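You operate a simulated robot arm through the tools that you are given. There is no shell and no other tool.

The job below is to be done with a simulated robot arm. You get a single attempt, and the scene is never put back.

## Task
Push home the wedges on the orange and green tiles, then check all three with the straightedge.
Fine: both end flush, the rest stays as it is; put the straightedge back. Set down upright: straightedge.

It is judged by the outcome, as a careful person would: the job done as asked, and still so three seconds after it is handed in. It fails if anything else is knocked over, pushed out of place, dropped, spilled or broken.

## Robot
A 6-joint arm with a two-finger parallel gripper, fixed in place. Base frame: the origin is at the foot of the arm, x ahead of it, y to its left, z up; the work surface is at about z = 0.867. Readings come in m, degrees, newtons and seconds.
With the tool pointing down near the work surface it reaches from about 0.44 to 0.86 m from the base axis. Its first joint turns from -115.0 to 115.0 degrees. Payload 4.2 kg.
The tool frame sits at the grasp point between the pads (the TCP): z along the fingers, y along the line on which they close. The tips reach 0.023 m beyond it. Largest opening 0.094 m; finger width 0.038, thickness 0.01; the body of the gripper, 0.054 by 0.096 m, starts 0.039 m behind the TCP.
Orientation is that of the tool frame in the base frame, as [roll, pitch, yaw] about the fixed x, y, z axes, in that order (R = Rz(yaw) Ry(pitch) Rx(roll)). With the fingers straight down and closing along the base's y, the tool's x points along the base's -x, its y along +y and its z along -z.

## Interface
- The arm moves only by the tool send_rows. Its argument "commands" is a list of rows, each a list of 7 numbers: the turn, a rotation vector about the tool's x, y, z in degrees, then the shift along the tool's x, y, z in m, then the opening, from 0 (shut) to 1 (fully open). In form: [[wx, wy, wz, dx, dy, dz, claw], ...]. A call has 1 to 20 rows; each row is the pose to reach, as a shift and turn from the pose commanded when the call began, along the tool's axes at that moment. Each row takes 0.2 s and may step no farther than 0.05 m and 8.6 degrees from the row before; otherwise, or with a gripper value out of range, the whole call is refused. A pose out of reach is approached as far as the arm can. The call stops where the force on the tool passes 40 N (or 10 N more than at its start, if that is more) or the arm is blocked; 0.2 s more then pass. Each finger travels about 0.108 m/s and halts on what it meets, pressing with about 39 N; the grip force reading is that of the motor and also rises with nothing between the fingers. The clock runs only during rows and for 0.2 s after the last one: add rows that repeat a pose to give the fingers time. It gives the time, the measured TCP pose, the force on the tool (base axes), the opening and the grip force at its end, in the units of the frame above (readings bear some noise), with the torque about the TCP (base axes, N m) and any sound that the robot's microphone picked up.
- Cameras (640 x 400 px; columns grow to the right, rows downward): "scene" is fixed at [0.2228, 0.5117, 1.4507]; the picture's right is [-0.51, -0.86, 0.00], its down [-0.53, 0.31, -0.79] and it looks along [0.68, -0.40, -0.61] (base axes); focal length 367 px, centre (320, 200). "wrist" rides on the gripper at [0.086, 0.016, -0.075] in the tool frame; the picture's right is [-0.18, 0.98, 0.00], its down [-0.58, -0.11, -0.81] and it looks along [-0.79, -0.15, 0.59] (tool axes); focal length 243 px, centre (320, 200). There is no depth. A picture from a camera that has moved, and an enlarged one, comes with that camera's place and axes in the base frame and with its lens. The place of the scene camera against the robot may be out by one fixed shift of up to 0.018 m in any direction.
- get_image(camera): a new picture of that camera. It takes no simulated time.
- lift_body(by): slides the trunk up (or, below 0, down) by that many m; the arm rides with it, the base frame stays. It gives what a move gives, with no picture.
- zoom(camera, box): a new picture of the part [left, top, right, bottom] of that camera's present view, enlarged. It takes no simulated time.
- job_done(): hands the job in; it is judged then, once.

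Nothing tells you positions but the pictures and the camera data. Unless the task says otherwise, let go and move clear before handing in.

The tools are called after ">>>" by a JSON object that holds its "api" and its "payload". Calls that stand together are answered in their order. send_rows: Moves the arm, as the interface text tells. Its arguments: {"type":"object","properties":{"commands":{"type":"array","items":{"type":"array","items":{"type":"number"}}}},"required":["commands"]} The other tools are called the same way: lift_body (by) slides the trunk up or down; get_image (camera) takes a picture; zoom (camera, box) takes an enlarged picture of a part of a camera's view; job_done () hands the job in.

At the start:

```text
time: 0.0
ee_pos: [0.5722, 0.1927, 1.2011]
orientation: [-179.9, 0.0, -180.0]
force: [0.7, 0.7, 0.0]
ft_torque: [0.01, -0.01, 0.01]
finger_gap: 0.0941
gripper_force: 0.1
trunk travel left (down, up): [-0.825, 0.165]
```

scene: 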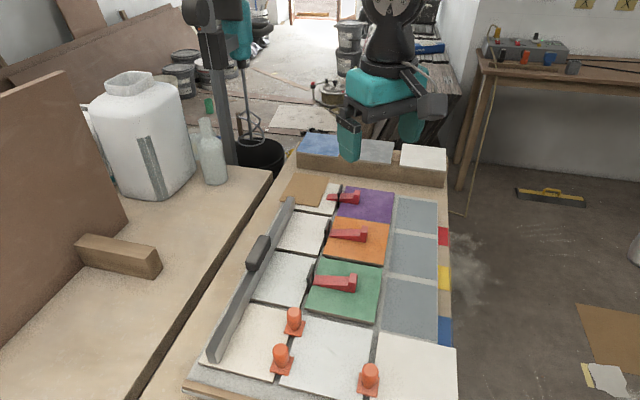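
wrist: 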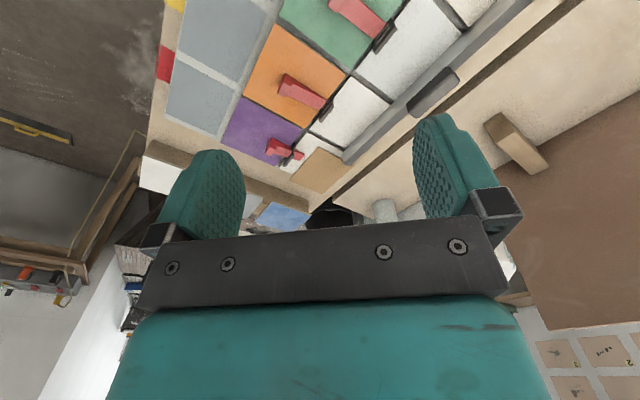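

I see a tiled work board with three coloured tiles (purple, orange, green), each with a red wedge at its left edge, and a straightedge with a dark handle along the left. I'll zoom in to get precise details before moving.

>>> {"api": "zoom", "payload": {"camera": "scene", "box": [270, 170, 410, 258]}}

>>> {"api": "zoom", "payload": {"camera": "scene", "box": [270, 240, 410, 328]}}

>>> {"api": "zoom", "payload": {"camera": "scene", "box": [180, 180, 340, 380]}}

>>> {"api": "zoom", "payload": {"camera": "wrist", "box": [200, 0, 500, 190]}}

```text
4.55 times, centred on (340, 214) of scene
camera zoom: at [0.2228, 0.5117, 1.4507], right [-0.51, -0.86, 0.0], down [-0.53, 0.31, -0.79], along [0.68, -0.4, -0.61], focal length 1668 px, centre (229, 136)
```

zoom: 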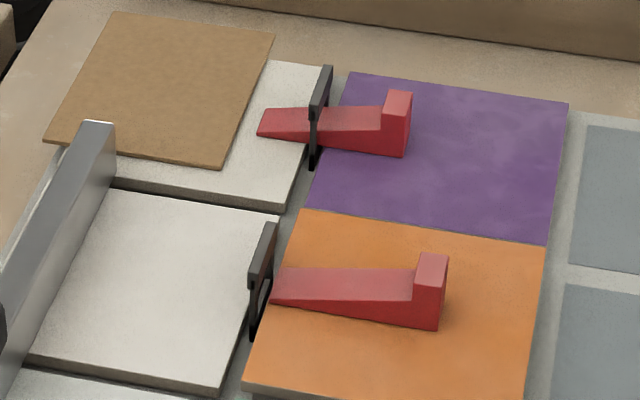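

```text
4.55 times, centred on (340, 284) of scene
camera zoom: at [0.2228, 0.5117, 1.4507], right [-0.51, -0.86, 0.0], down [-0.53, 0.31, -0.79], along [0.68, -0.4, -0.61], focal length 1668 px, centre (229, -182)
```

zoom: 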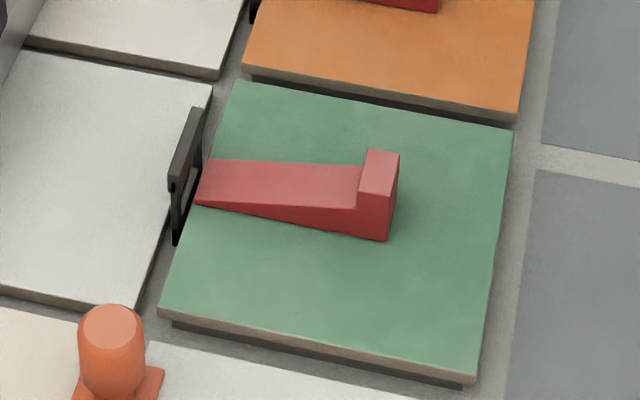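

```text
2.00 times, centred on (260, 280) of scene
camera zoom: at [0.2228, 0.5117, 1.4507], right [-0.51, -0.86, 0.0], down [-0.53, 0.31, -0.79], along [0.68, -0.4, -0.61], focal length 734 px, centre (440, 40)
```

zoom: 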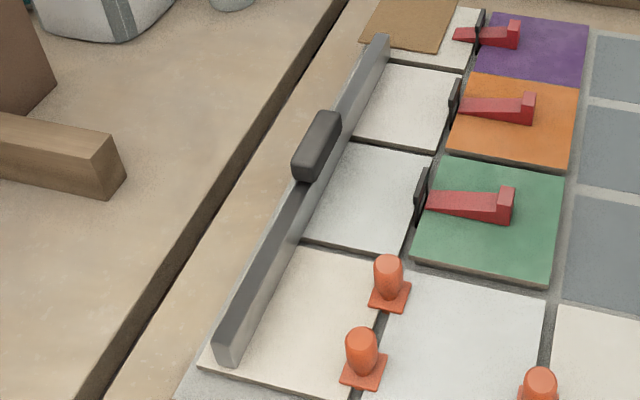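

```text
2.11 times, centred on (350, 95) of wrist
camera zoom: at [0.4833, 0.2109, 1.2763], right [0.18, 0.98, 0.0], down [0.58, -0.11, 0.81], along [0.79, -0.15, -0.59], focal length 511 px, centre (257, 421)
```

zoom: 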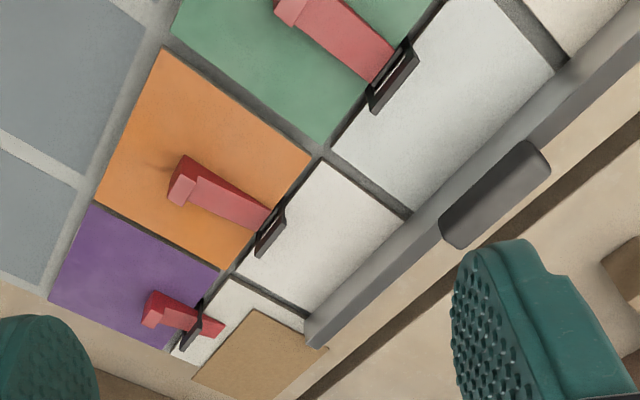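

The board is turned about 45° to the base: the wedges point along roughly (+x,+y) through dark clips. The orange and green tiles stand proud with their wedges barely entered, and the purple one is already home. I'll move the wrist for a closer look along the wedge direction.

>>> {"api": "send_rows", "payload": {"commands": [[0, 0, -7.5, -0.001, -0.022, 0.017, 1], [0, 0, -15, -0.002, -0.044, 0.034, 0.8], [0, 0, -22.5, -0.003, -0.066, 0.05, 0.6], [0, 0, -30, -0.004, -0.088, 0.067, 0.4], [0, 0, -37.5, -0.006, -0.11, 0.084, 0.2], [0, 0, -45, -0.008, -0.133, 0.1, 0], [0, 0, -45, -0.008, -0.133, 0.1, 0]]}}

>>> {"api": "get_image", "payload": {"camera": "wrist"}}

>>> {"api": "get_image", "payload": {"camera": "scene"}}

```text
time: 1.6
ee_pos: [0.5791, 0.0564, 1.1006]
orientation: [-179.9, 0.0, -134.8]
force: [-1.2, -0.3, 0.2]
ft_torque: [0.02, -0.01, 0.02]
finger_gap: 0.0
gripper_force: 38.7
trunk travel left (down, up): [-0.825, 0.165]
```

```text
taken
camera wrist: at [0.5059, 0.0083, 1.1762], right [-0.57, 0.82, 0.0], down [0.49, 0.34, 0.81], along [0.66, 0.46, -0.59], focal length 243 px, centre (320, 200)
```

wrist: 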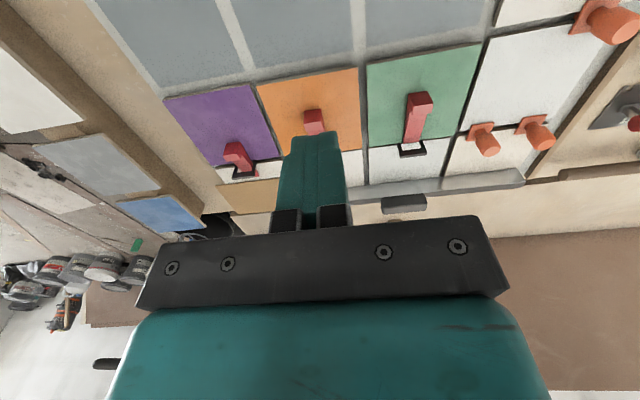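

```text
taken
```

scene: 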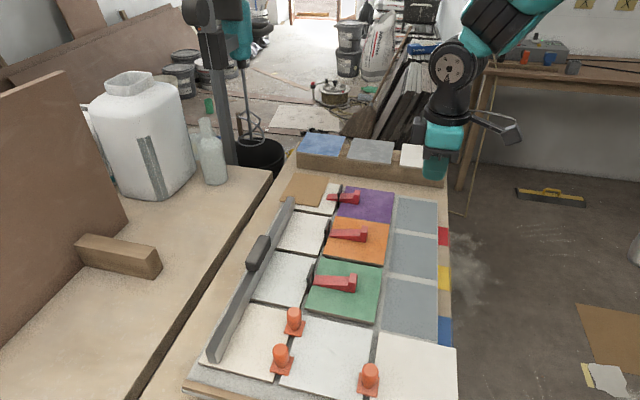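

The view along the wedges is good; the fingers are shut. I'll zoom for exact pixel positions of the wedges, the clips and the straightedge.

>>> {"api": "zoom", "payload": {"camera": "wrist", "box": [340, 30, 500, 180]}}

>>> {"api": "zoom", "payload": {"camera": "wrist", "box": [160, 60, 380, 220]}}

>>> {"api": "zoom", "payload": {"camera": "wrist", "box": [340, 120, 540, 230]}}

```text
2.67 times, centred on (420, 105) of wrist
camera zoom: at [0.5059, 0.0083, 1.1762], right [-0.57, 0.82, 0.0], down [0.49, 0.34, 0.81], along [0.66, 0.46, -0.59], focal length 647 px, centre (53, 453)
```

zoom: 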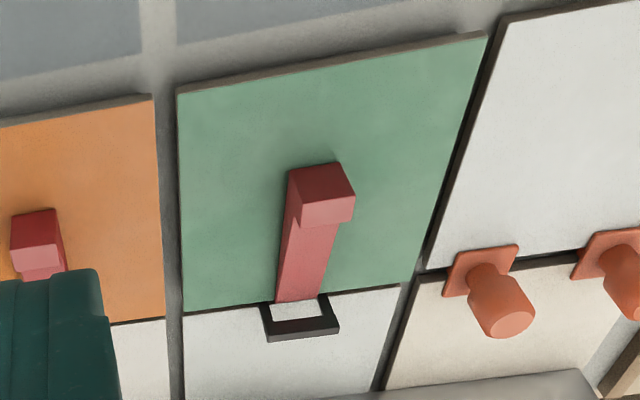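

```text
2.50 times, centred on (270, 140) of wrist
camera zoom: at [0.5059, 0.0083, 1.1762], right [-0.57, 0.82, 0.0], down [0.49, 0.34, 0.81], along [0.66, 0.46, -0.59], focal length 606 px, centre (445, 350)
```

zoom: 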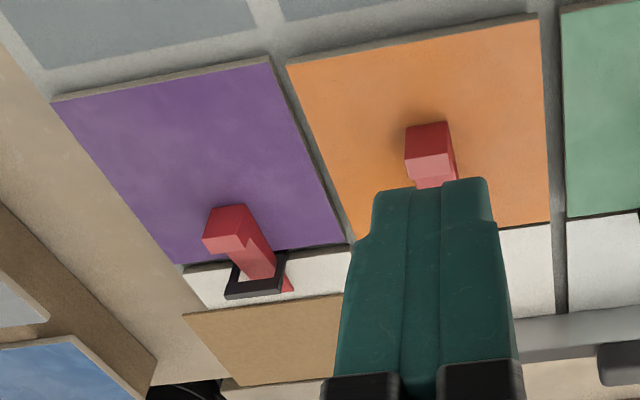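

```text
3.20 times, centred on (440, 175) of wrist
camera zoom: at [0.5059, 0.0083, 1.1762], right [-0.57, 0.82, 0.0], down [0.49, 0.34, 0.81], along [0.66, 0.46, -0.59], focal length 776 px, centre (-64, 280)
```

zoom: 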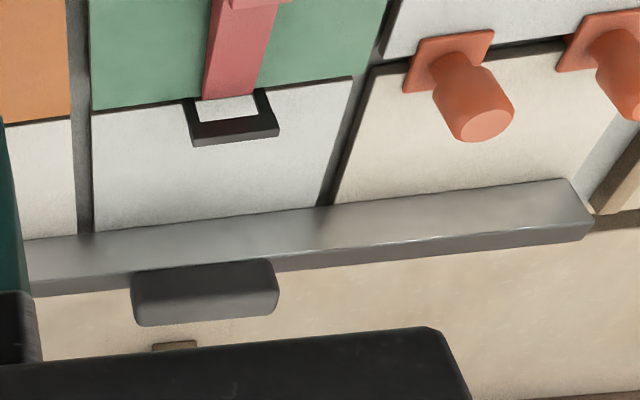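

Measured: the board axis is at 45°. Green wedge head back is near (0.574, 0.208), orange near (0.672, 0.110), and tile tops are at about z 0.878–0.881. The purple wedge sits about 40 mm further along than the other two. I'll move behind the green wedge head with fingers shut and check the alignment from a hover.

>>> {"api": "send_rows", "payload": {"commands": [[0, 0, 0, -0.02, 0.037, 0.02, 0], [0, 0, 0, -0.041, 0.074, 0.05, 0], [0, 0, 0, -0.058, 0.11, 0.09, 0], [0, 0, 0, -0.058, 0.11, 0.13, 0], [0, 0, 0, -0.058, 0.11, 0.14, 0], [0, 0, 0, -0.058, 0.11, 0.14, 0]]}}

>>> {"api": "get_image", "payload": {"camera": "wrist"}}

>>> {"api": "zoom", "payload": {"camera": "scene", "box": [270, 220, 430, 320]}}

```text
refused: row 2 steps farther than a row can; nothing moved
```

```text
taken
camera wrist: at [0.5059, 0.0083, 1.1762], right [-0.57, 0.82, 0.0], down [0.49, 0.34, 0.81], along [0.66, 0.46, -0.59], focal length 243 px, centre (320, 200)
```

wrist: 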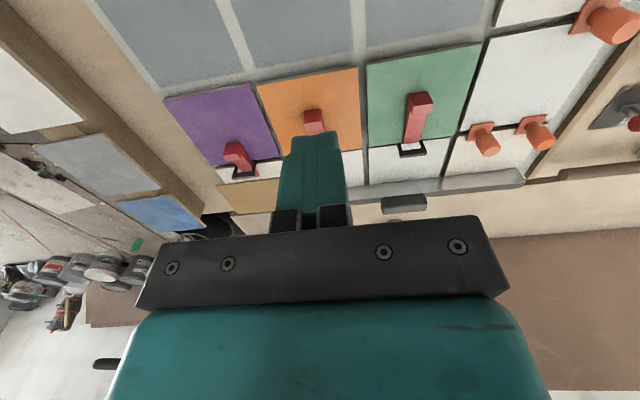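

```text
4.00 times, centred on (350, 270) of scene
camera zoom: at [0.2228, 0.5117, 1.4507], right [-0.51, -0.86, 0.0], down [-0.53, 0.31, -0.79], along [0.68, -0.4, -0.61], focal length 1468 px, centre (200, -80)
```

zoom: 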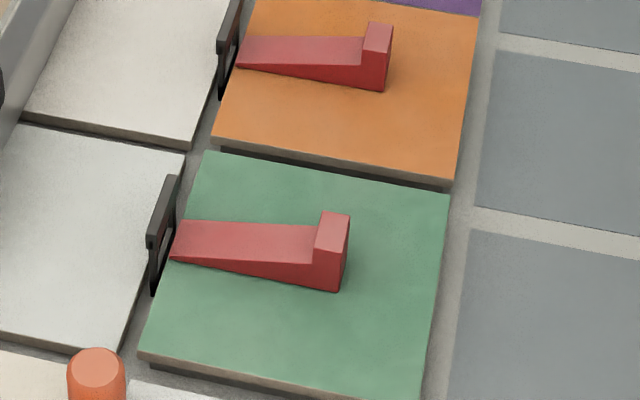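

The move was refused because one step was too long, so nothing has moved. I'll resend it with smaller steps to hover behind the green wedge.

>>> {"api": "send_rows", "payload": {"commands": [[0, 0, 0, -0.015, 0.028, 0.02, 0], [0, 0, 0, -0.03, 0.055, 0.05, 0], [0, 0, 0, -0.045, 0.083, 0.08, 0], [0, 0, 0, -0.058, 0.11, 0.11, 0], [0, 0, 0, -0.058, 0.11, 0.14, 0], [0, 0, 0, -0.058, 0.11, 0.14, 0]]}}

>>> {"api": "get_image", "payload": {"camera": "wrist"}}

>>> {"api": "zoom", "payload": {"camera": "scene", "box": [270, 200, 430, 320]}}

```text
time: 3.0
ee_pos: [0.5418, 0.1761, 0.962]
orientation: [179.9, 0.0, -135.0]
force: [0.6, 0.0, -0.4]
ft_torque: [-0.02, -0.02, 0.03]
finger_gap: 0.0
gripper_force: 38.5
trunk travel left (down, up): [-0.825, 0.165]
```

```text
taken
camera wrist: at [0.4676, 0.1283, 1.0365], right [-0.56, 0.83, 0.0], down [0.49, 0.33, 0.81], along [0.67, 0.46, -0.59], focal length 243 px, centre (320, 200)
```

wrist: 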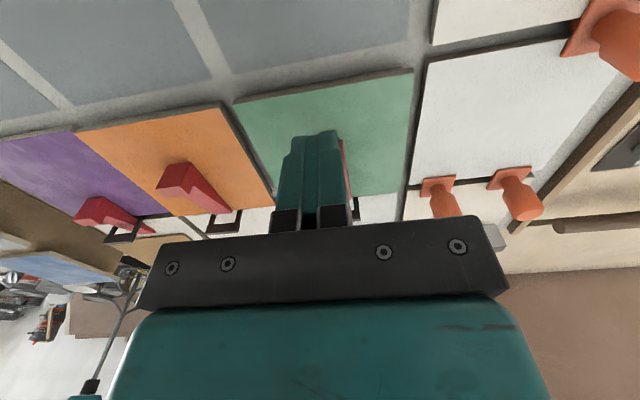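

```text
3.33 times, centred on (350, 260) of scene
camera zoom: at [0.2228, 0.5117, 1.4507], right [-0.51, -0.86, 0.0], down [-0.53, 0.31, -0.79], along [0.68, -0.4, -0.61], focal length 1223 px, centre (220, 0)
```

zoom: 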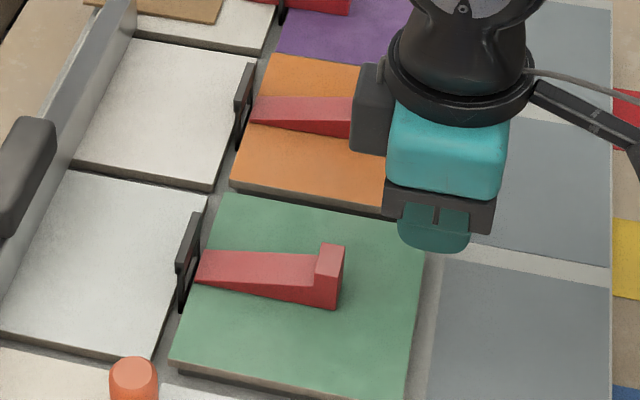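

The hover point lines up with the green wedge axis and is about 45 mm behind the head. I'll lower so the fingertips are just above the tile, then look.

>>> {"api": "send_rows", "payload": {"commands": [[0, 0, 0, 0, 0, 0.02, 0], [0, 0, 0, 0, 0, 0.04, 0], [0, 0, 0, 0, 0, 0.052, 0], [0, 0, 0, 0, 0, 0.052, 0]]}}

>>> {"api": "zoom", "payload": {"camera": "scene", "box": [270, 220, 430, 320]}}

>>> {"api": "get_image", "payload": {"camera": "wrist"}}

```text
time: 4.0
ee_pos: [0.5415, 0.1781, 0.91]
orientation: [180.0, 0.0, -135.0]
force: [0.4, 0.2, -0.3]
ft_torque: [0.0, 0.0, -0.03]
finger_gap: 0.0
gripper_force: 38.8
trunk travel left (down, up): [-0.825, 0.165]
```

```text
4.00 times, centred on (350, 270) of scene
camera zoom: at [0.2228, 0.5117, 1.4507], right [-0.51, -0.86, 0.0], down [-0.53, 0.31, -0.79], along [0.68, -0.4, -0.61], focal length 1468 px, centre (200, -80)
```

zoom: 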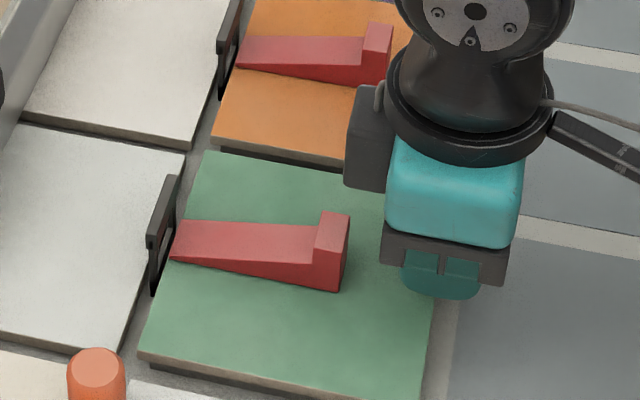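

```text
taken
camera wrist: at [0.4682, 0.13, 0.9845], right [-0.56, 0.83, 0.0], down [0.49, 0.33, 0.81], along [0.67, 0.46, -0.59], focal length 243 px, centre (320, 200)
```

wrist: 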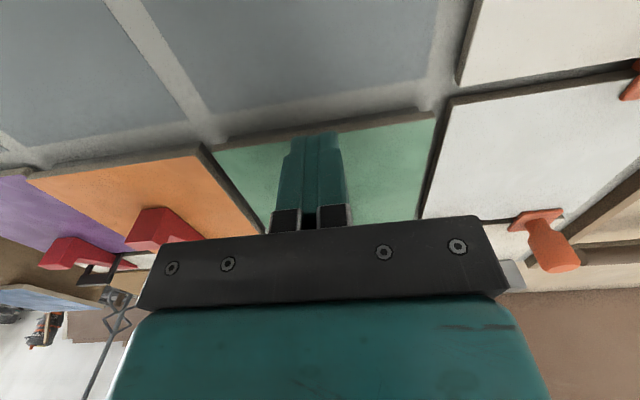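

The fingers are down behind the wedge. I'll zoom in more tightly to check the sideways alignment.

>>> {"api": "zoom", "payload": {"camera": "scene", "box": [335, 260, 400, 300]}}

>>> {"api": "zoom", "payload": {"camera": "wrist", "box": [240, 100, 400, 240]}}

```text
9.85 times, centred on (368, 280) of scene
camera zoom: at [0.2228, 0.5117, 1.4507], right [-0.51, -0.86, 0.0], down [-0.53, 0.31, -0.79], along [0.68, -0.4, -0.61], focal length 3613 px, centre (-148, -588)
```

zoom: 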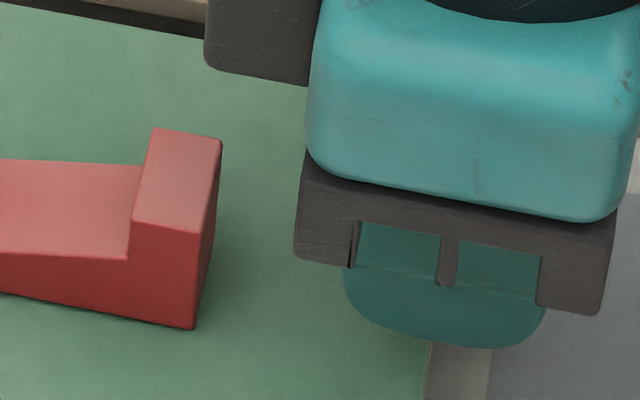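

```text
2.86 times, centred on (320, 170) of wrist
camera zoom: at [0.4682, 0.13, 0.9845], right [-0.56, 0.83, 0.0], down [0.49, 0.33, 0.81], along [0.67, 0.46, -0.59], focal length 693 px, centre (320, 286)
```

zoom: 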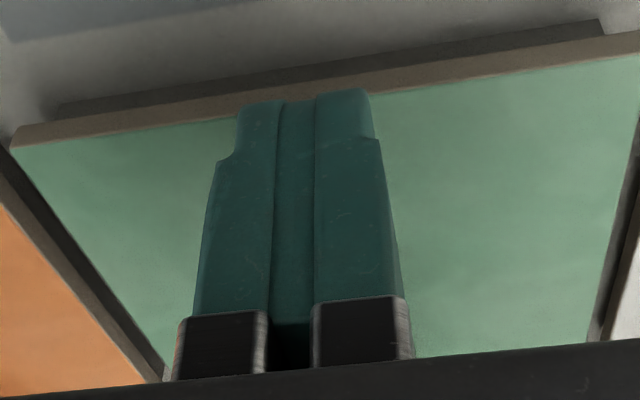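

The alignment is good: the finger's side lines up with the wedge's side within about 2 mm. I'll advance slowly along the wedge axis to contact and push it a little.

>>> {"api": "send_rows", "payload": {"commands": [[0, 0, 0, -0.008, 0, 0, 0], [0, 0, 0, -0.016, 0, 0, 0], [0, 0, 0, -0.02, 0, 0, 0], [0, 0, 0, -0.024, 0, 0, 0], [0, 0, 0, -0.028, 0, 0, 0], [0, 0, 0, -0.032, 0, 0, 0], [0, 0, 0, -0.036, 0, 0, 0], [0, 0, 0, -0.04, 0, 0, 0]]}}

>>> {"api": "zoom", "payload": {"camera": "scene", "box": [270, 220, 430, 320]}}

```text
time: 5.8
ee_pos: [0.5703, 0.2074, 0.9086]
orientation: [180.0, 0.0, -135.0]
force: [-2.2, -1.3, -0.7]
ft_torque: [0.13, -0.1, 0.02]
finger_gap: 0.0002
gripper_force: 38.7
trunk travel left (down, up): [-0.825, 0.165]
```

```text
4.00 times, centred on (350, 270) of scene
camera zoom: at [0.2228, 0.5117, 1.4507], right [-0.51, -0.86, 0.0], down [-0.53, 0.31, -0.79], along [0.68, -0.4, -0.61], focal length 1468 px, centre (200, -80)
```

zoom: 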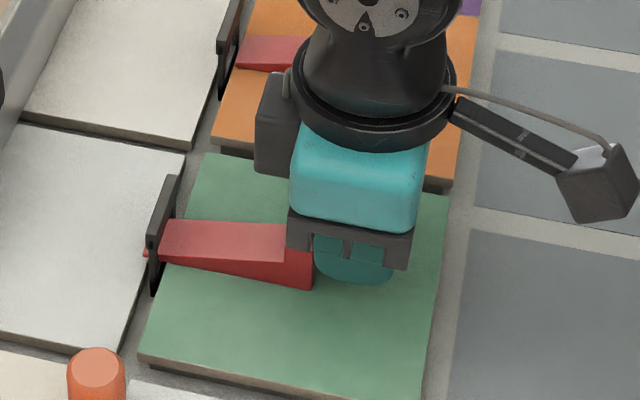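

Contact is made and the wedge tip is passing through the clip with about 2.5 N of drag. I'll continue in small steps while watching the force.

>>> {"api": "send_rows", "payload": {"commands": [[0, 0, 0, -0.003, 0, 0, 0], [0, 0, 0, -0.006, 0, 0, 0], [0, 0, 0, -0.009, 0, 0, 0], [0, 0, 0, -0.009, 0, 0, 0]]}}

>>> {"api": "zoom", "payload": {"camera": "scene", "box": [270, 220, 430, 320]}}

```text
time: 6.8
ee_pos: [0.5762, 0.213, 0.9091]
orientation: [180.0, 0.0, -135.0]
force: [-3.3, -2.8, -2.6]
ft_torque: [-0.05, 0.1, -0.04]
finger_gap: 0.0
gripper_force: 39.0
trunk travel left (down, up): [-0.825, 0.165]
```

```text
4.00 times, centred on (350, 270) of scene
camera zoom: at [0.2228, 0.5117, 1.4507], right [-0.51, -0.86, 0.0], down [-0.53, 0.31, -0.79], along [0.68, -0.4, -0.61], focal length 1468 px, centre (200, -80)
```

zoom: 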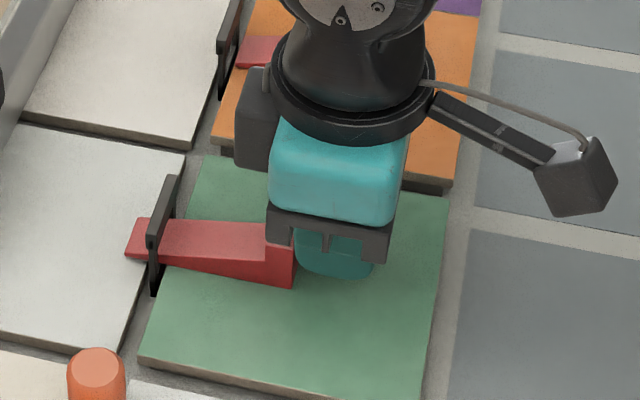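

The force is about 4 N and the green tile is starting to come down. I'll continue a few millimetres at a time.

>>> {"api": "send_rows", "payload": {"commands": [[0, 0, 0, -0.002, 0, 0, 0], [0, 0, 0, -0.004, 0, 0, 0], [0, 0, 0, -0.006, 0, 0, 0], [0, 0, 0, -0.006, 0, 0, 0]]}}

>>> {"api": "zoom", "payload": {"camera": "scene", "box": [270, 220, 430, 320]}}

>>> {"api": "zoom", "payload": {"camera": "scene", "box": [290, 240, 350, 280]}}

```text
time: 7.8
ee_pos: [0.5797, 0.2187, 0.9108]
orientation: [-180.0, 0.1, -135.0]
force: [-1.9, -3.5, -0.8]
ft_torque: [-0.12, 0.06, -0.03]
finger_gap: 0.0
gripper_force: 39.2
trunk travel left (down, up): [-0.825, 0.165]
```

```text
4.00 times, centred on (350, 270) of scene
camera zoom: at [0.2228, 0.5117, 1.4507], right [-0.51, -0.86, 0.0], down [-0.53, 0.31, -0.79], along [0.68, -0.4, -0.61], focal length 1468 px, centre (200, -80)
```

zoom: 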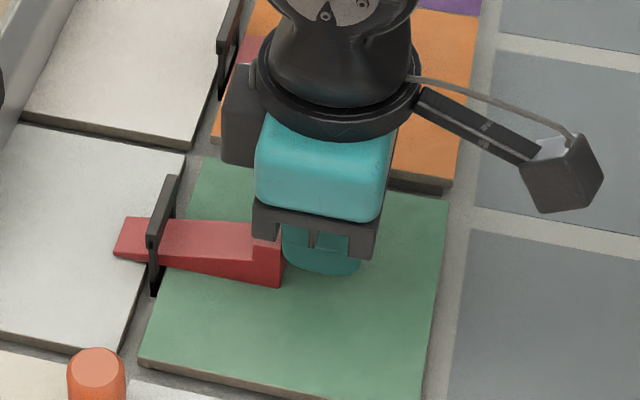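

```text
10.00 times, centred on (320, 260) of scene
camera zoom: at [0.2228, 0.5117, 1.4507], right [-0.51, -0.86, 0.0], down [-0.53, 0.31, -0.79], along [0.68, -0.4, -0.61], focal length 3669 px, centre (320, -400)
```

zoom: 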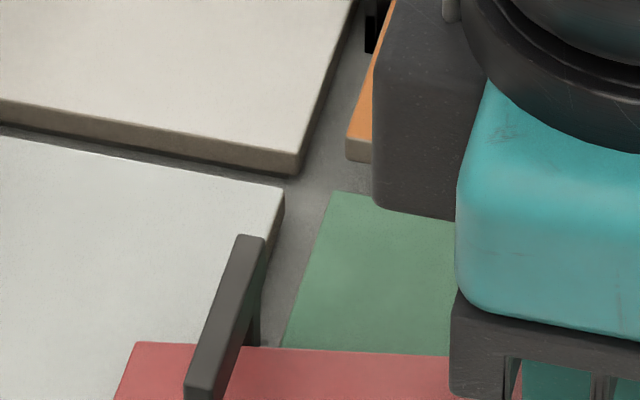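

The tile is now nearly flush: originally about 5 mm proud, now roughly 0–0.5 mm. I'll go on in 1.5 mm steps and watch for the force to rise.

>>> {"api": "send_rows", "payload": {"commands": [[0, 0, 0, -0.0015, 0, 0, 0], [0, 0, 0, -0.003, 0, 0, 0], [0, 0, 0, -0.003, 0, 0, 0]]}}

>>> {"api": "zoom", "payload": {"camera": "scene", "box": [270, 220, 430, 320]}}

>>> {"api": "zoom", "payload": {"camera": "scene", "box": [290, 240, 350, 280]}}

```text
time: 8.6
ee_pos: [0.584, 0.2204, 0.9101]
orientation: [-180.0, 0.0, -135.0]
force: [-2.8, -2.5, -1.1]
ft_torque: [-0.12, 0.09, -0.01]
finger_gap: 0.0
gripper_force: 38.7
trunk travel left (down, up): [-0.825, 0.165]
```

```text
4.00 times, centred on (350, 270) of scene
camera zoom: at [0.2228, 0.5117, 1.4507], right [-0.51, -0.86, 0.0], down [-0.53, 0.31, -0.79], along [0.68, -0.4, -0.61], focal length 1468 px, centre (200, -80)
```

zoom: 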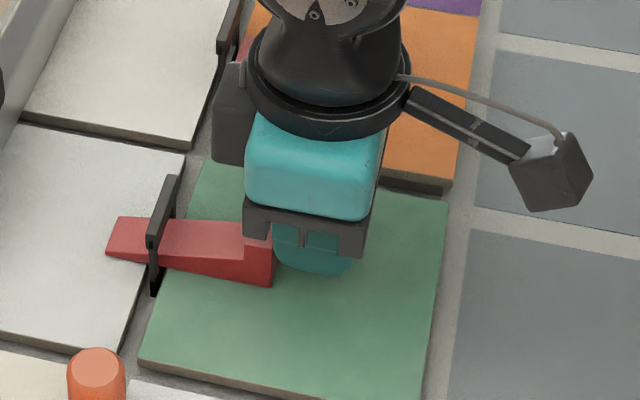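

```text
10.00 times, centred on (320, 260) of scene
camera zoom: at [0.2228, 0.5117, 1.4507], right [-0.51, -0.86, 0.0], down [-0.53, 0.31, -0.79], along [0.68, -0.4, -0.61], focal length 3669 px, centre (320, -400)
```

zoom: 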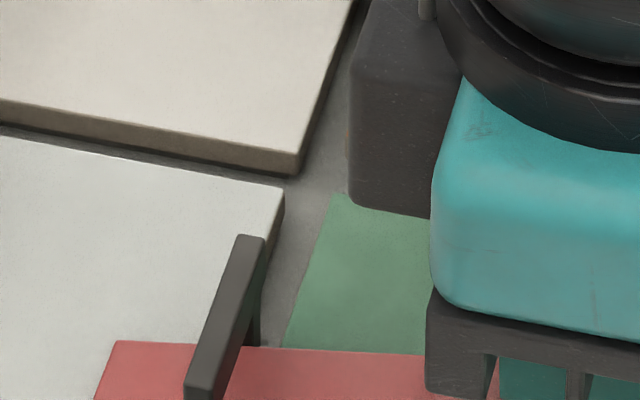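

>>> {"api": "send_rows", "payload": {"commands": [[0, 0, 0, -0.0015, 0, 0, 0], [0, 0, 0, -0.0025, 0, 0, 0], [0, 0, 0, -0.0025, 0, 0, 0]]}}

>>> {"api": "zoom", "payload": {"camera": "scene", "box": [270, 220, 430, 320]}}

>>> {"api": "zoom", "payload": {"camera": "scene", "box": [290, 240, 350, 280]}}

```text
time: 9.4
ee_pos: [0.5856, 0.2223, 0.9103]
orientation: [-180.0, -0.1, -135.0]
force: [-1.7, -2.1, -0.2]
ft_torque: [-0.11, 0.02, -0.03]
finger_gap: 0.0006
gripper_force: 39.4
trunk travel left (down, up): [-0.825, 0.165]
```

```text
4.00 times, centred on (350, 270) of scene
camera zoom: at [0.2228, 0.5117, 1.4507], right [-0.51, -0.86, 0.0], down [-0.53, 0.31, -0.79], along [0.68, -0.4, -0.61], focal length 1468 px, centre (200, -80)
```

zoom: 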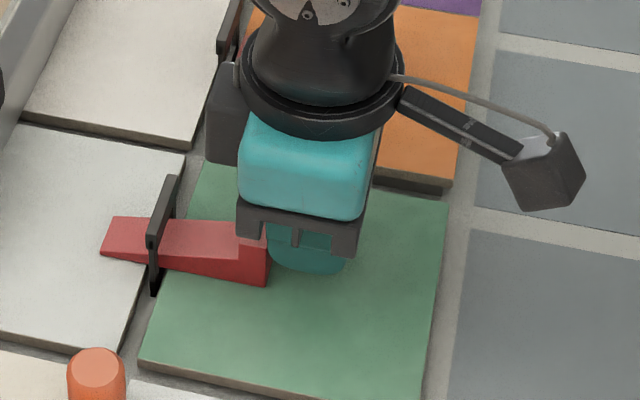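

```text
10.00 times, centred on (320, 260) of scene
camera zoom: at [0.2228, 0.5117, 1.4507], right [-0.51, -0.86, 0.0], down [-0.53, 0.31, -0.79], along [0.68, -0.4, -0.61], focal length 3669 px, centre (320, -400)
```

zoom: 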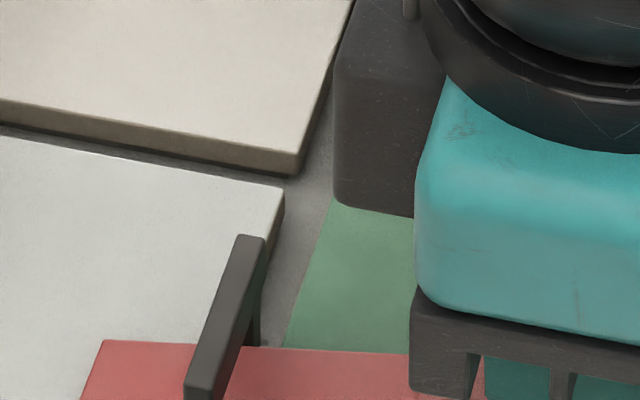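

The wedge is now about level with where the purple one sits. I'll back off along the axis and raise a bit to inspect flushness without obstruction.

>>> {"api": "send_rows", "payload": {"commands": [[0, 0, 0, 0.01, 0, 0, 0], [0, 0, 0, 0.03, 0, -0.01, 0], [0, 0, 0, 0.05, 0, -0.03, 0], [0, 0, 0, 0.07, 0, -0.06, 0], [0, 0, 0, 0.09, 0, -0.09, 0], [0, 0, 0, 0.09, 0, -0.09, 0]]}}

>>> {"api": "zoom", "payload": {"camera": "scene", "box": [270, 240, 390, 320]}}

>>> {"api": "zoom", "payload": {"camera": "scene", "box": [290, 240, 350, 280]}}

>>> {"api": "zoom", "payload": {"camera": "scene", "box": [320, 190, 380, 230]}}

>>> {"api": "get_image", "payload": {"camera": "wrist"}}

```text
time: 10.8
ee_pos: [0.522, 0.1604, 1.0014]
orientation: [-180.0, 0.0, -134.9]
force: [0.5, -0.2, 0.0]
ft_torque: [0.0, -0.02, 0.0]
finger_gap: 0.0
gripper_force: 39.4
trunk travel left (down, up): [-0.825, 0.165]
```

```text
5.00 times, centred on (330, 280) of scene
camera zoom: at [0.2228, 0.5117, 1.4507], right [-0.51, -0.86, 0.0], down [-0.53, 0.31, -0.79], along [0.68, -0.4, -0.61], focal length 1834 px, centre (270, -200)
```

zoom: 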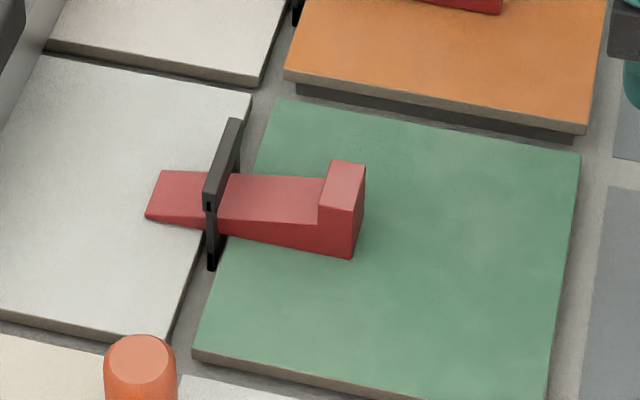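

```text
10.00 times, centred on (320, 260) of scene
camera zoom: at [0.2228, 0.5117, 1.4507], right [-0.51, -0.86, 0.0], down [-0.53, 0.31, -0.79], along [0.68, -0.4, -0.61], focal length 3669 px, centre (320, -400)
```

zoom: 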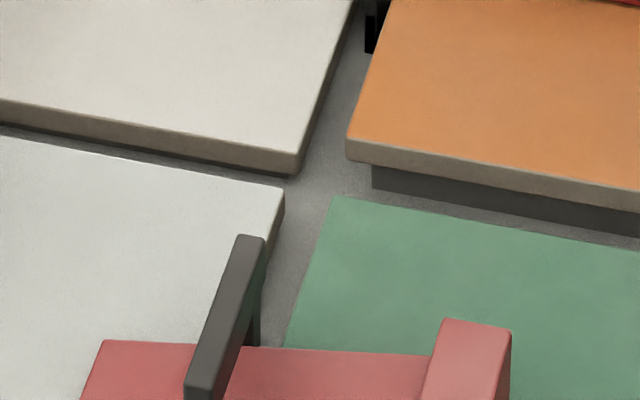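

```text
10.00 times, centred on (350, 210) of scene
camera zoom: at [0.2228, 0.5117, 1.4507], right [-0.51, -0.86, 0.0], down [-0.53, 0.31, -0.79], along [0.68, -0.4, -0.61], focal length 3669 px, centre (20, 100)
```

zoom: 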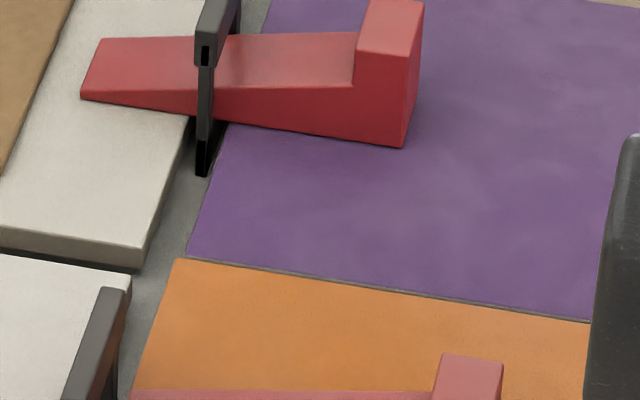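

```text
taken
camera wrist: at [0.4473, 0.1116, 1.0758], right [-0.56, 0.83, 0.0], down [0.49, 0.33, 0.81], along [0.67, 0.46, -0.59], focal length 243 px, centre (320, 200)
```

wrist: 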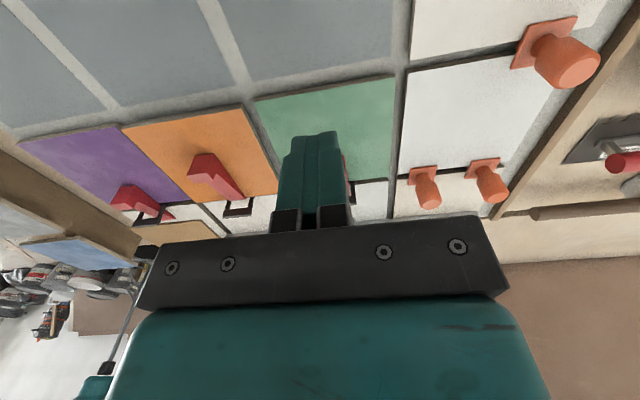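

Green is close to flush. I'll compare it closely with the neighbouring white tiles and with the purple reference.

>>> {"api": "zoom", "payload": {"camera": "scene", "box": [296, 302, 328, 322]}}

>>> {"api": "zoom", "payload": {"camera": "scene", "box": [308, 248, 340, 268]}}

>>> {"api": "zoom", "payload": {"camera": "scene", "box": [325, 203, 349, 218]}}

>>> {"api": "zoom", "payload": {"camera": "scene", "box": [330, 178, 370, 203]}}

```text
16.00 times, centred on (312, 312) of scene
camera zoom: at [0.2228, 0.5117, 1.4507], right [-0.51, -0.86, 0.0], down [-0.53, 0.31, -0.79], along [0.68, -0.4, -0.61], focal length 5870 px, centre (448, -1592)
```

zoom: 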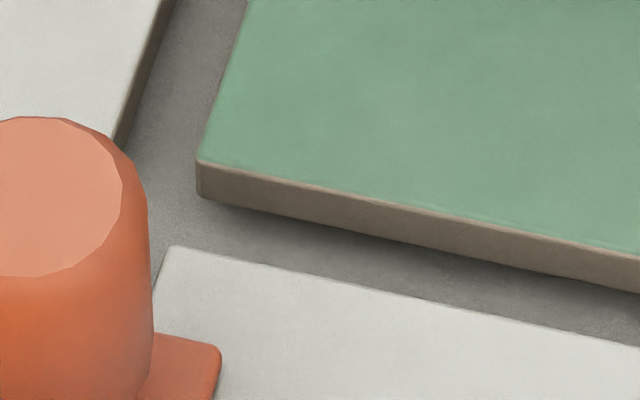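

```text
16.00 times, centred on (324, 258) of scene
camera zoom: at [0.2228, 0.5117, 1.4507], right [-0.51, -0.86, 0.0], down [-0.53, 0.31, -0.79], along [0.68, -0.4, -0.61], focal length 5870 px, centre (256, -728)
```

zoom: 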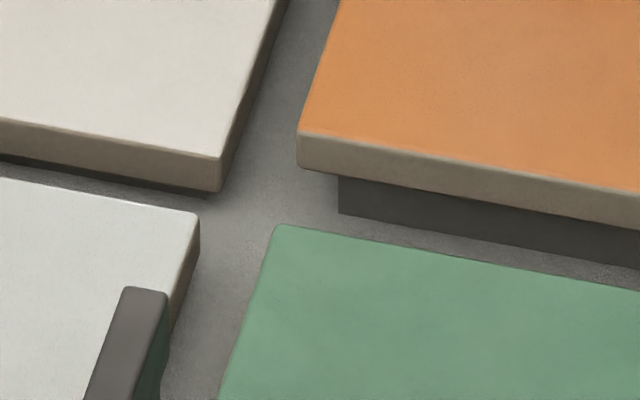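

```text
16.00 times, centred on (337, 210) of scene
camera zoom: at [0.2228, 0.5117, 1.4507], right [-0.51, -0.86, 0.0], down [-0.53, 0.31, -0.79], along [0.68, -0.4, -0.61], focal length 5870 px, centre (48, 32)
```

zoom: 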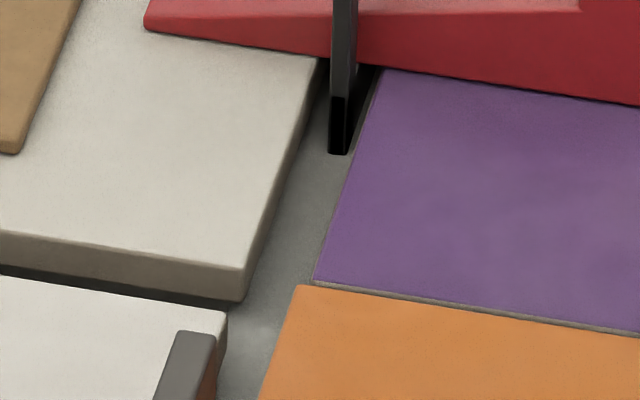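

```text
16.00 times, centred on (350, 190) of scene
camera zoom: at [0.2228, 0.5117, 1.4507], right [-0.51, -0.86, 0.0], down [-0.53, 0.31, -0.79], along [0.68, -0.4, -0.61], focal length 5870 px, centre (-160, 352)
```

zoom: 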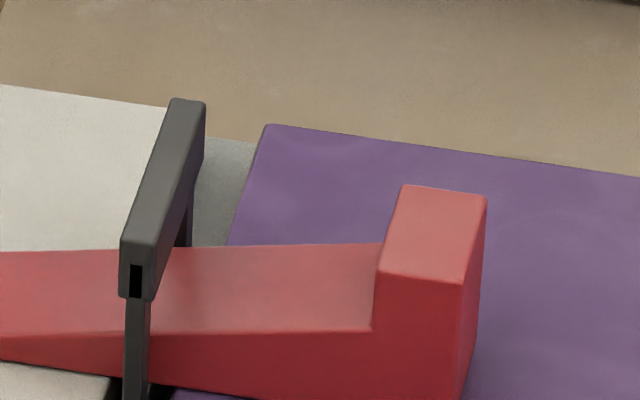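

Careful comparison with purple suggests green is still about 1 mm proud, and its wedge is about 5 mm less far in than purple's. I'll return and push roughly 4–5 mm more.

>>> {"api": "send_rows", "payload": {"commands": [[0, 0, 0, -0.02, 0, 0.03, 0], [0, 0, 0, -0.04, 0, 0.06, 0], [0, 0, 0, -0.06, 0, 0.082, 0], [0, 0, 0, -0.075, 0, 0.09, 0], [0, 0, 0, -0.085, 0, 0.09, 0], [0, 0, 0, -0.089, 0, 0.09, 0], [0, 0, 0, -0.091, 0, 0.09, 0], [0, 0, 0, -0.0925, 0, 0.09, 0], [0, 0, 0, -0.0925, 0, 0.09, 0]]}}

>>> {"api": "zoom", "payload": {"camera": "scene", "box": [270, 240, 390, 320]}}

>>> {"api": "zoom", "payload": {"camera": "scene", "box": [308, 248, 340, 268]}}

>>> {"api": "zoom", "payload": {"camera": "scene", "box": [296, 302, 328, 322]}}

```text
time: 12.8
ee_pos: [0.5855, 0.2235, 0.9102]
orientation: [180.0, -0.2, -135.0]
force: [-2.2, -3.9, -1.3]
ft_torque: [-0.07, 0.05, -0.02]
finger_gap: 0.0001
gripper_force: 38.7
trunk travel left (down, up): [-0.825, 0.165]
```

```text
5.00 times, centred on (330, 280) of scene
camera zoom: at [0.2228, 0.5117, 1.4507], right [-0.51, -0.86, 0.0], down [-0.53, 0.31, -0.79], along [0.68, -0.4, -0.61], focal length 1834 px, centre (270, -200)
```

zoom: 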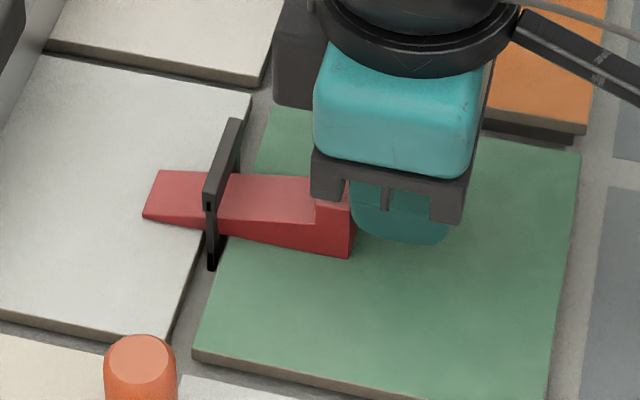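

```text
16.00 times, centred on (324, 258) of scene
camera zoom: at [0.2228, 0.5117, 1.4507], right [-0.51, -0.86, 0.0], down [-0.53, 0.31, -0.79], along [0.68, -0.4, -0.61], focal length 5870 px, centre (256, -728)
```

zoom: 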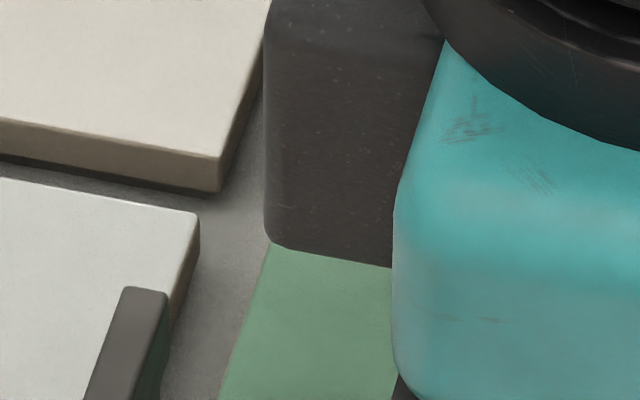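

```text
16.00 times, centred on (312, 312) of scene
camera zoom: at [0.2228, 0.5117, 1.4507], right [-0.51, -0.86, 0.0], down [-0.53, 0.31, -0.79], along [0.68, -0.4, -0.61], focal length 5870 px, centre (448, -1592)
```

zoom: 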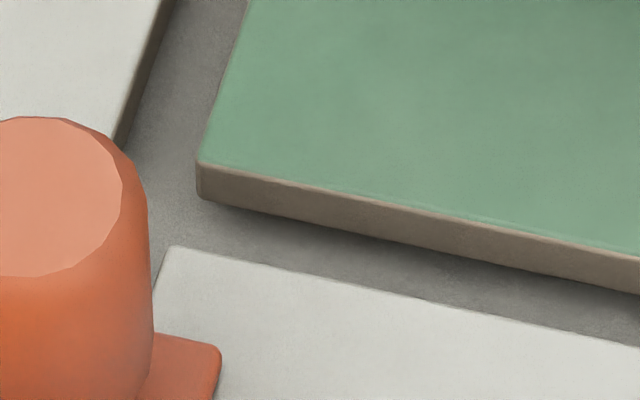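

>>> {"api": "send_rows", "payload": {"commands": [[0, 0, 0, -0.0013, 0, 0, 0], [0, 0, 0, -0.0026, 0, 0, 0], [0, 0, 0, -0.0026, 0, 0, 0]]}}

>>> {"api": "zoom", "payload": {"camera": "scene", "box": [270, 240, 390, 320]}}

>>> {"api": "zoom", "payload": {"camera": "scene", "box": [296, 302, 328, 322]}}

```text
time: 13.6
ee_pos: [0.5883, 0.2273, 0.9105]
orientation: [179.9, 0.1, -135.0]
force: [-3.6, -1.5, -0.3]
ft_torque: [-0.05, 0.07, 0.04]
finger_gap: 0.0
gripper_force: 38.8
trunk travel left (down, up): [-0.825, 0.165]
```

```text
5.00 times, centred on (330, 280) of scene
camera zoom: at [0.2228, 0.5117, 1.4507], right [-0.51, -0.86, 0.0], down [-0.53, 0.31, -0.79], along [0.68, -0.4, -0.61], focal length 1834 px, centre (270, -200)
```

zoom: 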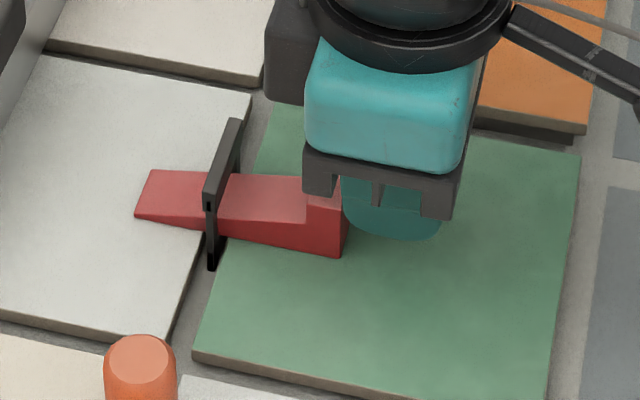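

```text
16.00 times, centred on (312, 312) of scene
camera zoom: at [0.2228, 0.5117, 1.4507], right [-0.51, -0.86, 0.0], down [-0.53, 0.31, -0.79], along [0.68, -0.4, -0.61], focal length 5870 px, centre (448, -1592)
```

zoom: 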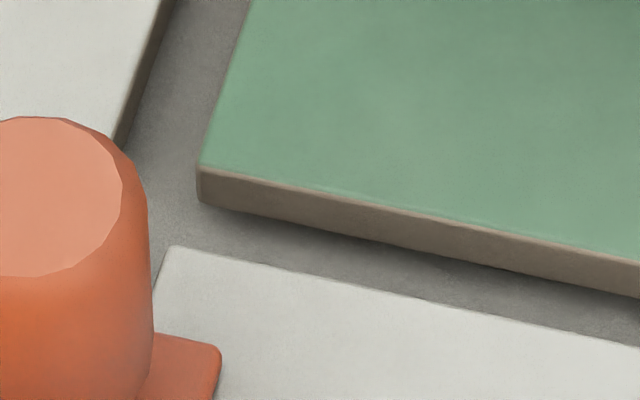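

>>> {"api": "send_rows", "payload": {"commands": [[0, 0, 0, -0.001, 0, 0, 0], [0, 0, 0, -0.002, 0, 0, 0], [0, 0, 0, -0.002, 0, 0, 0]]}}

>>> {"api": "zoom", "payload": {"camera": "scene", "box": [270, 240, 390, 320]}}

>>> {"api": "zoom", "payload": {"camera": "scene", "box": [296, 302, 328, 322]}}

```text
time: 14.4
ee_pos: [0.5892, 0.2255, 0.9102]
orientation: [179.9, 0.0, -135.0]
force: [-6.1, -3.1, 1.0]
ft_torque: [-0.01, 0.1, 0.02]
finger_gap: 0.0001
gripper_force: 39.4
trunk travel left (down, up): [-0.825, 0.165]
```

```text
5.00 times, centred on (330, 280) of scene
camera zoom: at [0.2228, 0.5117, 1.4507], right [-0.51, -0.86, 0.0], down [-0.53, 0.31, -0.79], along [0.68, -0.4, -0.61], focal length 1834 px, centre (270, -200)
```

zoom: 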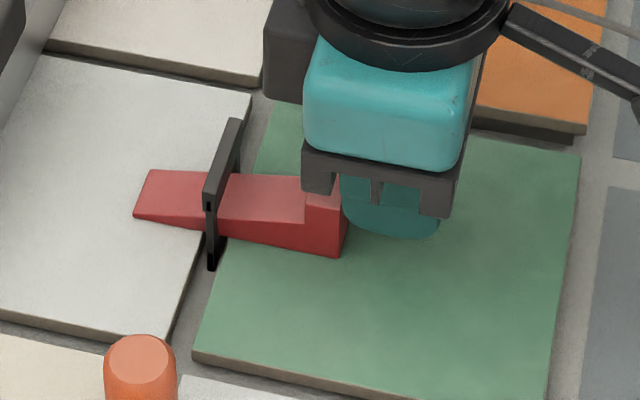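

```text
16.00 times, centred on (312, 312) of scene
camera zoom: at [0.2228, 0.5117, 1.4507], right [-0.51, -0.86, 0.0], down [-0.53, 0.31, -0.79], along [0.68, -0.4, -0.61], focal length 5870 px, centre (448, -1592)
```

zoom: 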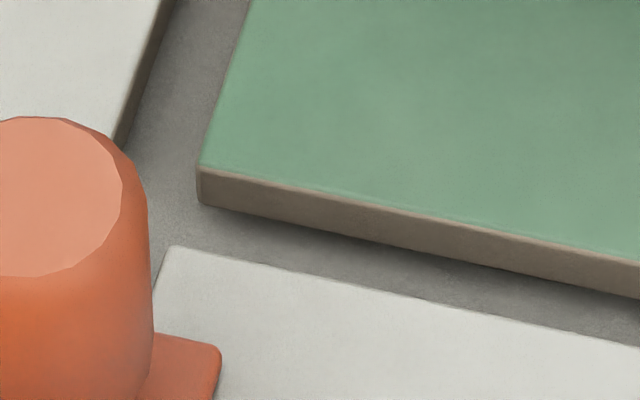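

The force is rising and movement has nearly stopped, which suggests the wedge is at its stop. A small extra push will confirm it.

>>> {"api": "send_rows", "payload": {"commands": [[0, 0, 0, -0.001, 0, 0, 0], [0, 0, 0, -0.002, 0, 0, 0], [0, 0, 0, -0.002, 0, 0, 0]]}}

>>> {"api": "zoom", "payload": {"camera": "scene", "box": [270, 240, 390, 320]}}

>>> {"api": "zoom", "payload": {"camera": "scene", "box": [296, 302, 328, 322]}}

```text
time: 15.2
ee_pos: [0.5901, 0.2267, 0.9104]
orientation: [179.9, -0.2, -135.0]
force: [-18.8, -15.8, 7.5]
ft_torque: [-0.15, 0.3, 0.06]
finger_gap: 0.0
gripper_force: 39.2
trunk travel left (down, up): [-0.825, 0.165]
```

```text
5.00 times, centred on (330, 280) of scene
camera zoom: at [0.2228, 0.5117, 1.4507], right [-0.51, -0.86, 0.0], down [-0.53, 0.31, -0.79], along [0.68, -0.4, -0.61], focal length 1834 px, centre (270, -200)
```

zoom: 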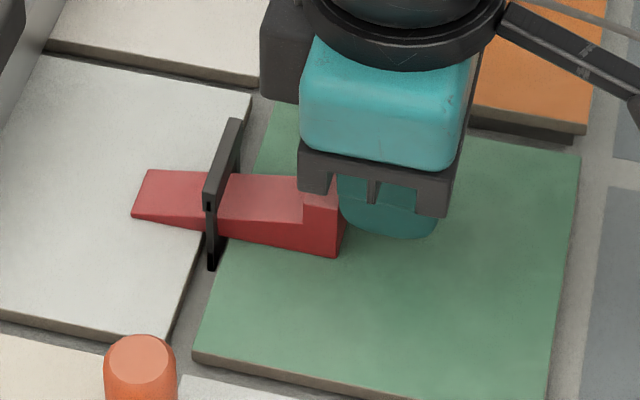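

```text
16.00 times, centred on (312, 312) of scene
camera zoom: at [0.2228, 0.5117, 1.4507], right [-0.51, -0.86, 0.0], down [-0.53, 0.31, -0.79], along [0.68, -0.4, -0.61], focal length 5870 px, centre (448, -1592)
```

zoom: 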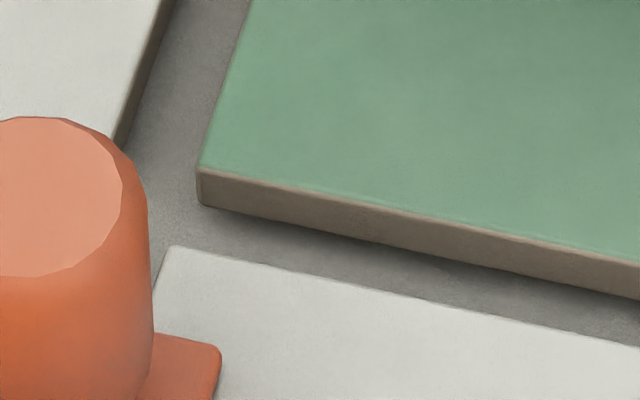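

That is a hard stop (25 N), with the green wedge as far in as purple's, so green is home. I'll back off, lift and move behind the orange wedge.

>>> {"api": "send_rows", "payload": {"commands": [[0, 0, 0, 0.01, 0, 0, 0], [0, 0, 0, 0.04, 0, -0.005, 0], [0, 0, 0, 0.07, 0, -0.03, 0], [0, 0, 0, 0.073, -0.03, -0.06, 0], [0, 0, 0, 0.073, -0.07, -0.06, 0], [0, 0, 0, 0.073, -0.11, -0.06, 0], [0, 0, 0, 0.073, -0.14, -0.06, 0], [0, 0, 0, 0.073, -0.14, -0.06, 0]]}}

>>> {"api": "zoom", "payload": {"camera": "scene", "box": [270, 200, 430, 300]}}

>>> {"api": "get_image", "payload": {"camera": "wrist"}}

>>> {"api": "zoom", "payload": {"camera": "scene", "box": [308, 248, 340, 268]}}

```text
time: 17.0
ee_pos: [0.639, 0.0788, 0.9687]
orientation: [180.0, 0.1, -135.0]
force: [-0.8, -0.3, -0.1]
ft_torque: [-0.06, 0.01, -0.04]
finger_gap: 0.0
gripper_force: 39.0
trunk travel left (down, up): [-0.825, 0.165]
```

```text
4.00 times, centred on (350, 250) of scene
camera zoom: at [0.2228, 0.5117, 1.4507], right [-0.51, -0.86, 0.0], down [-0.53, 0.31, -0.79], along [0.68, -0.4, -0.61], focal length 1468 px, centre (200, 0)
```

zoom: 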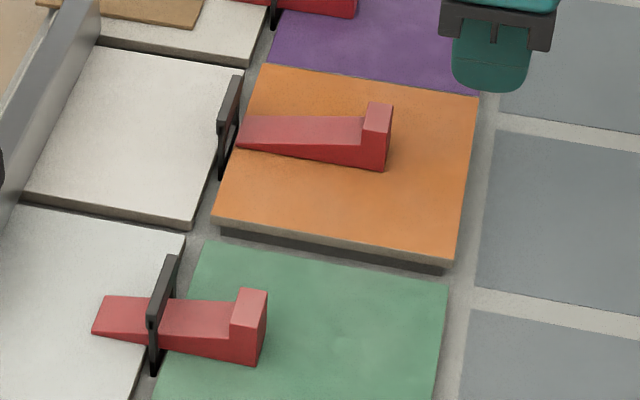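

```text
taken
camera wrist: at [0.5654, 0.0303, 1.0429], right [-0.56, 0.83, 0.0], down [0.49, 0.33, 0.81], along [0.67, 0.46, -0.59], focal length 243 px, centre (320, 200)
```

wrist: 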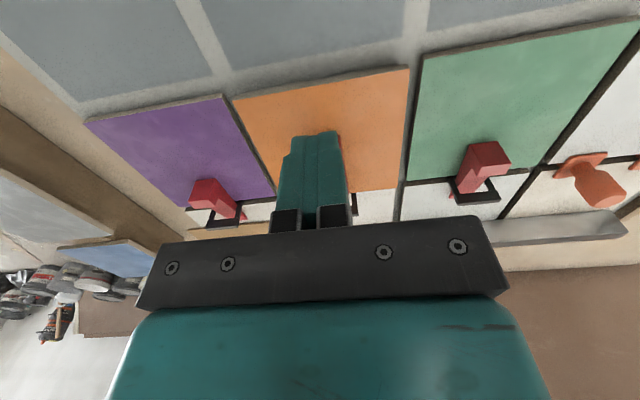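

```text
16.00 times, centred on (324, 258) of scene
camera zoom: at [0.2228, 0.5117, 1.4507], right [-0.51, -0.86, 0.0], down [-0.53, 0.31, -0.79], along [0.68, -0.4, -0.61], focal length 5870 px, centre (256, -728)
```

zoom: 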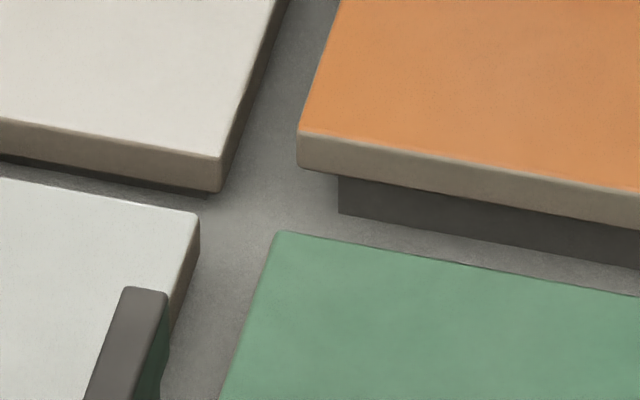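

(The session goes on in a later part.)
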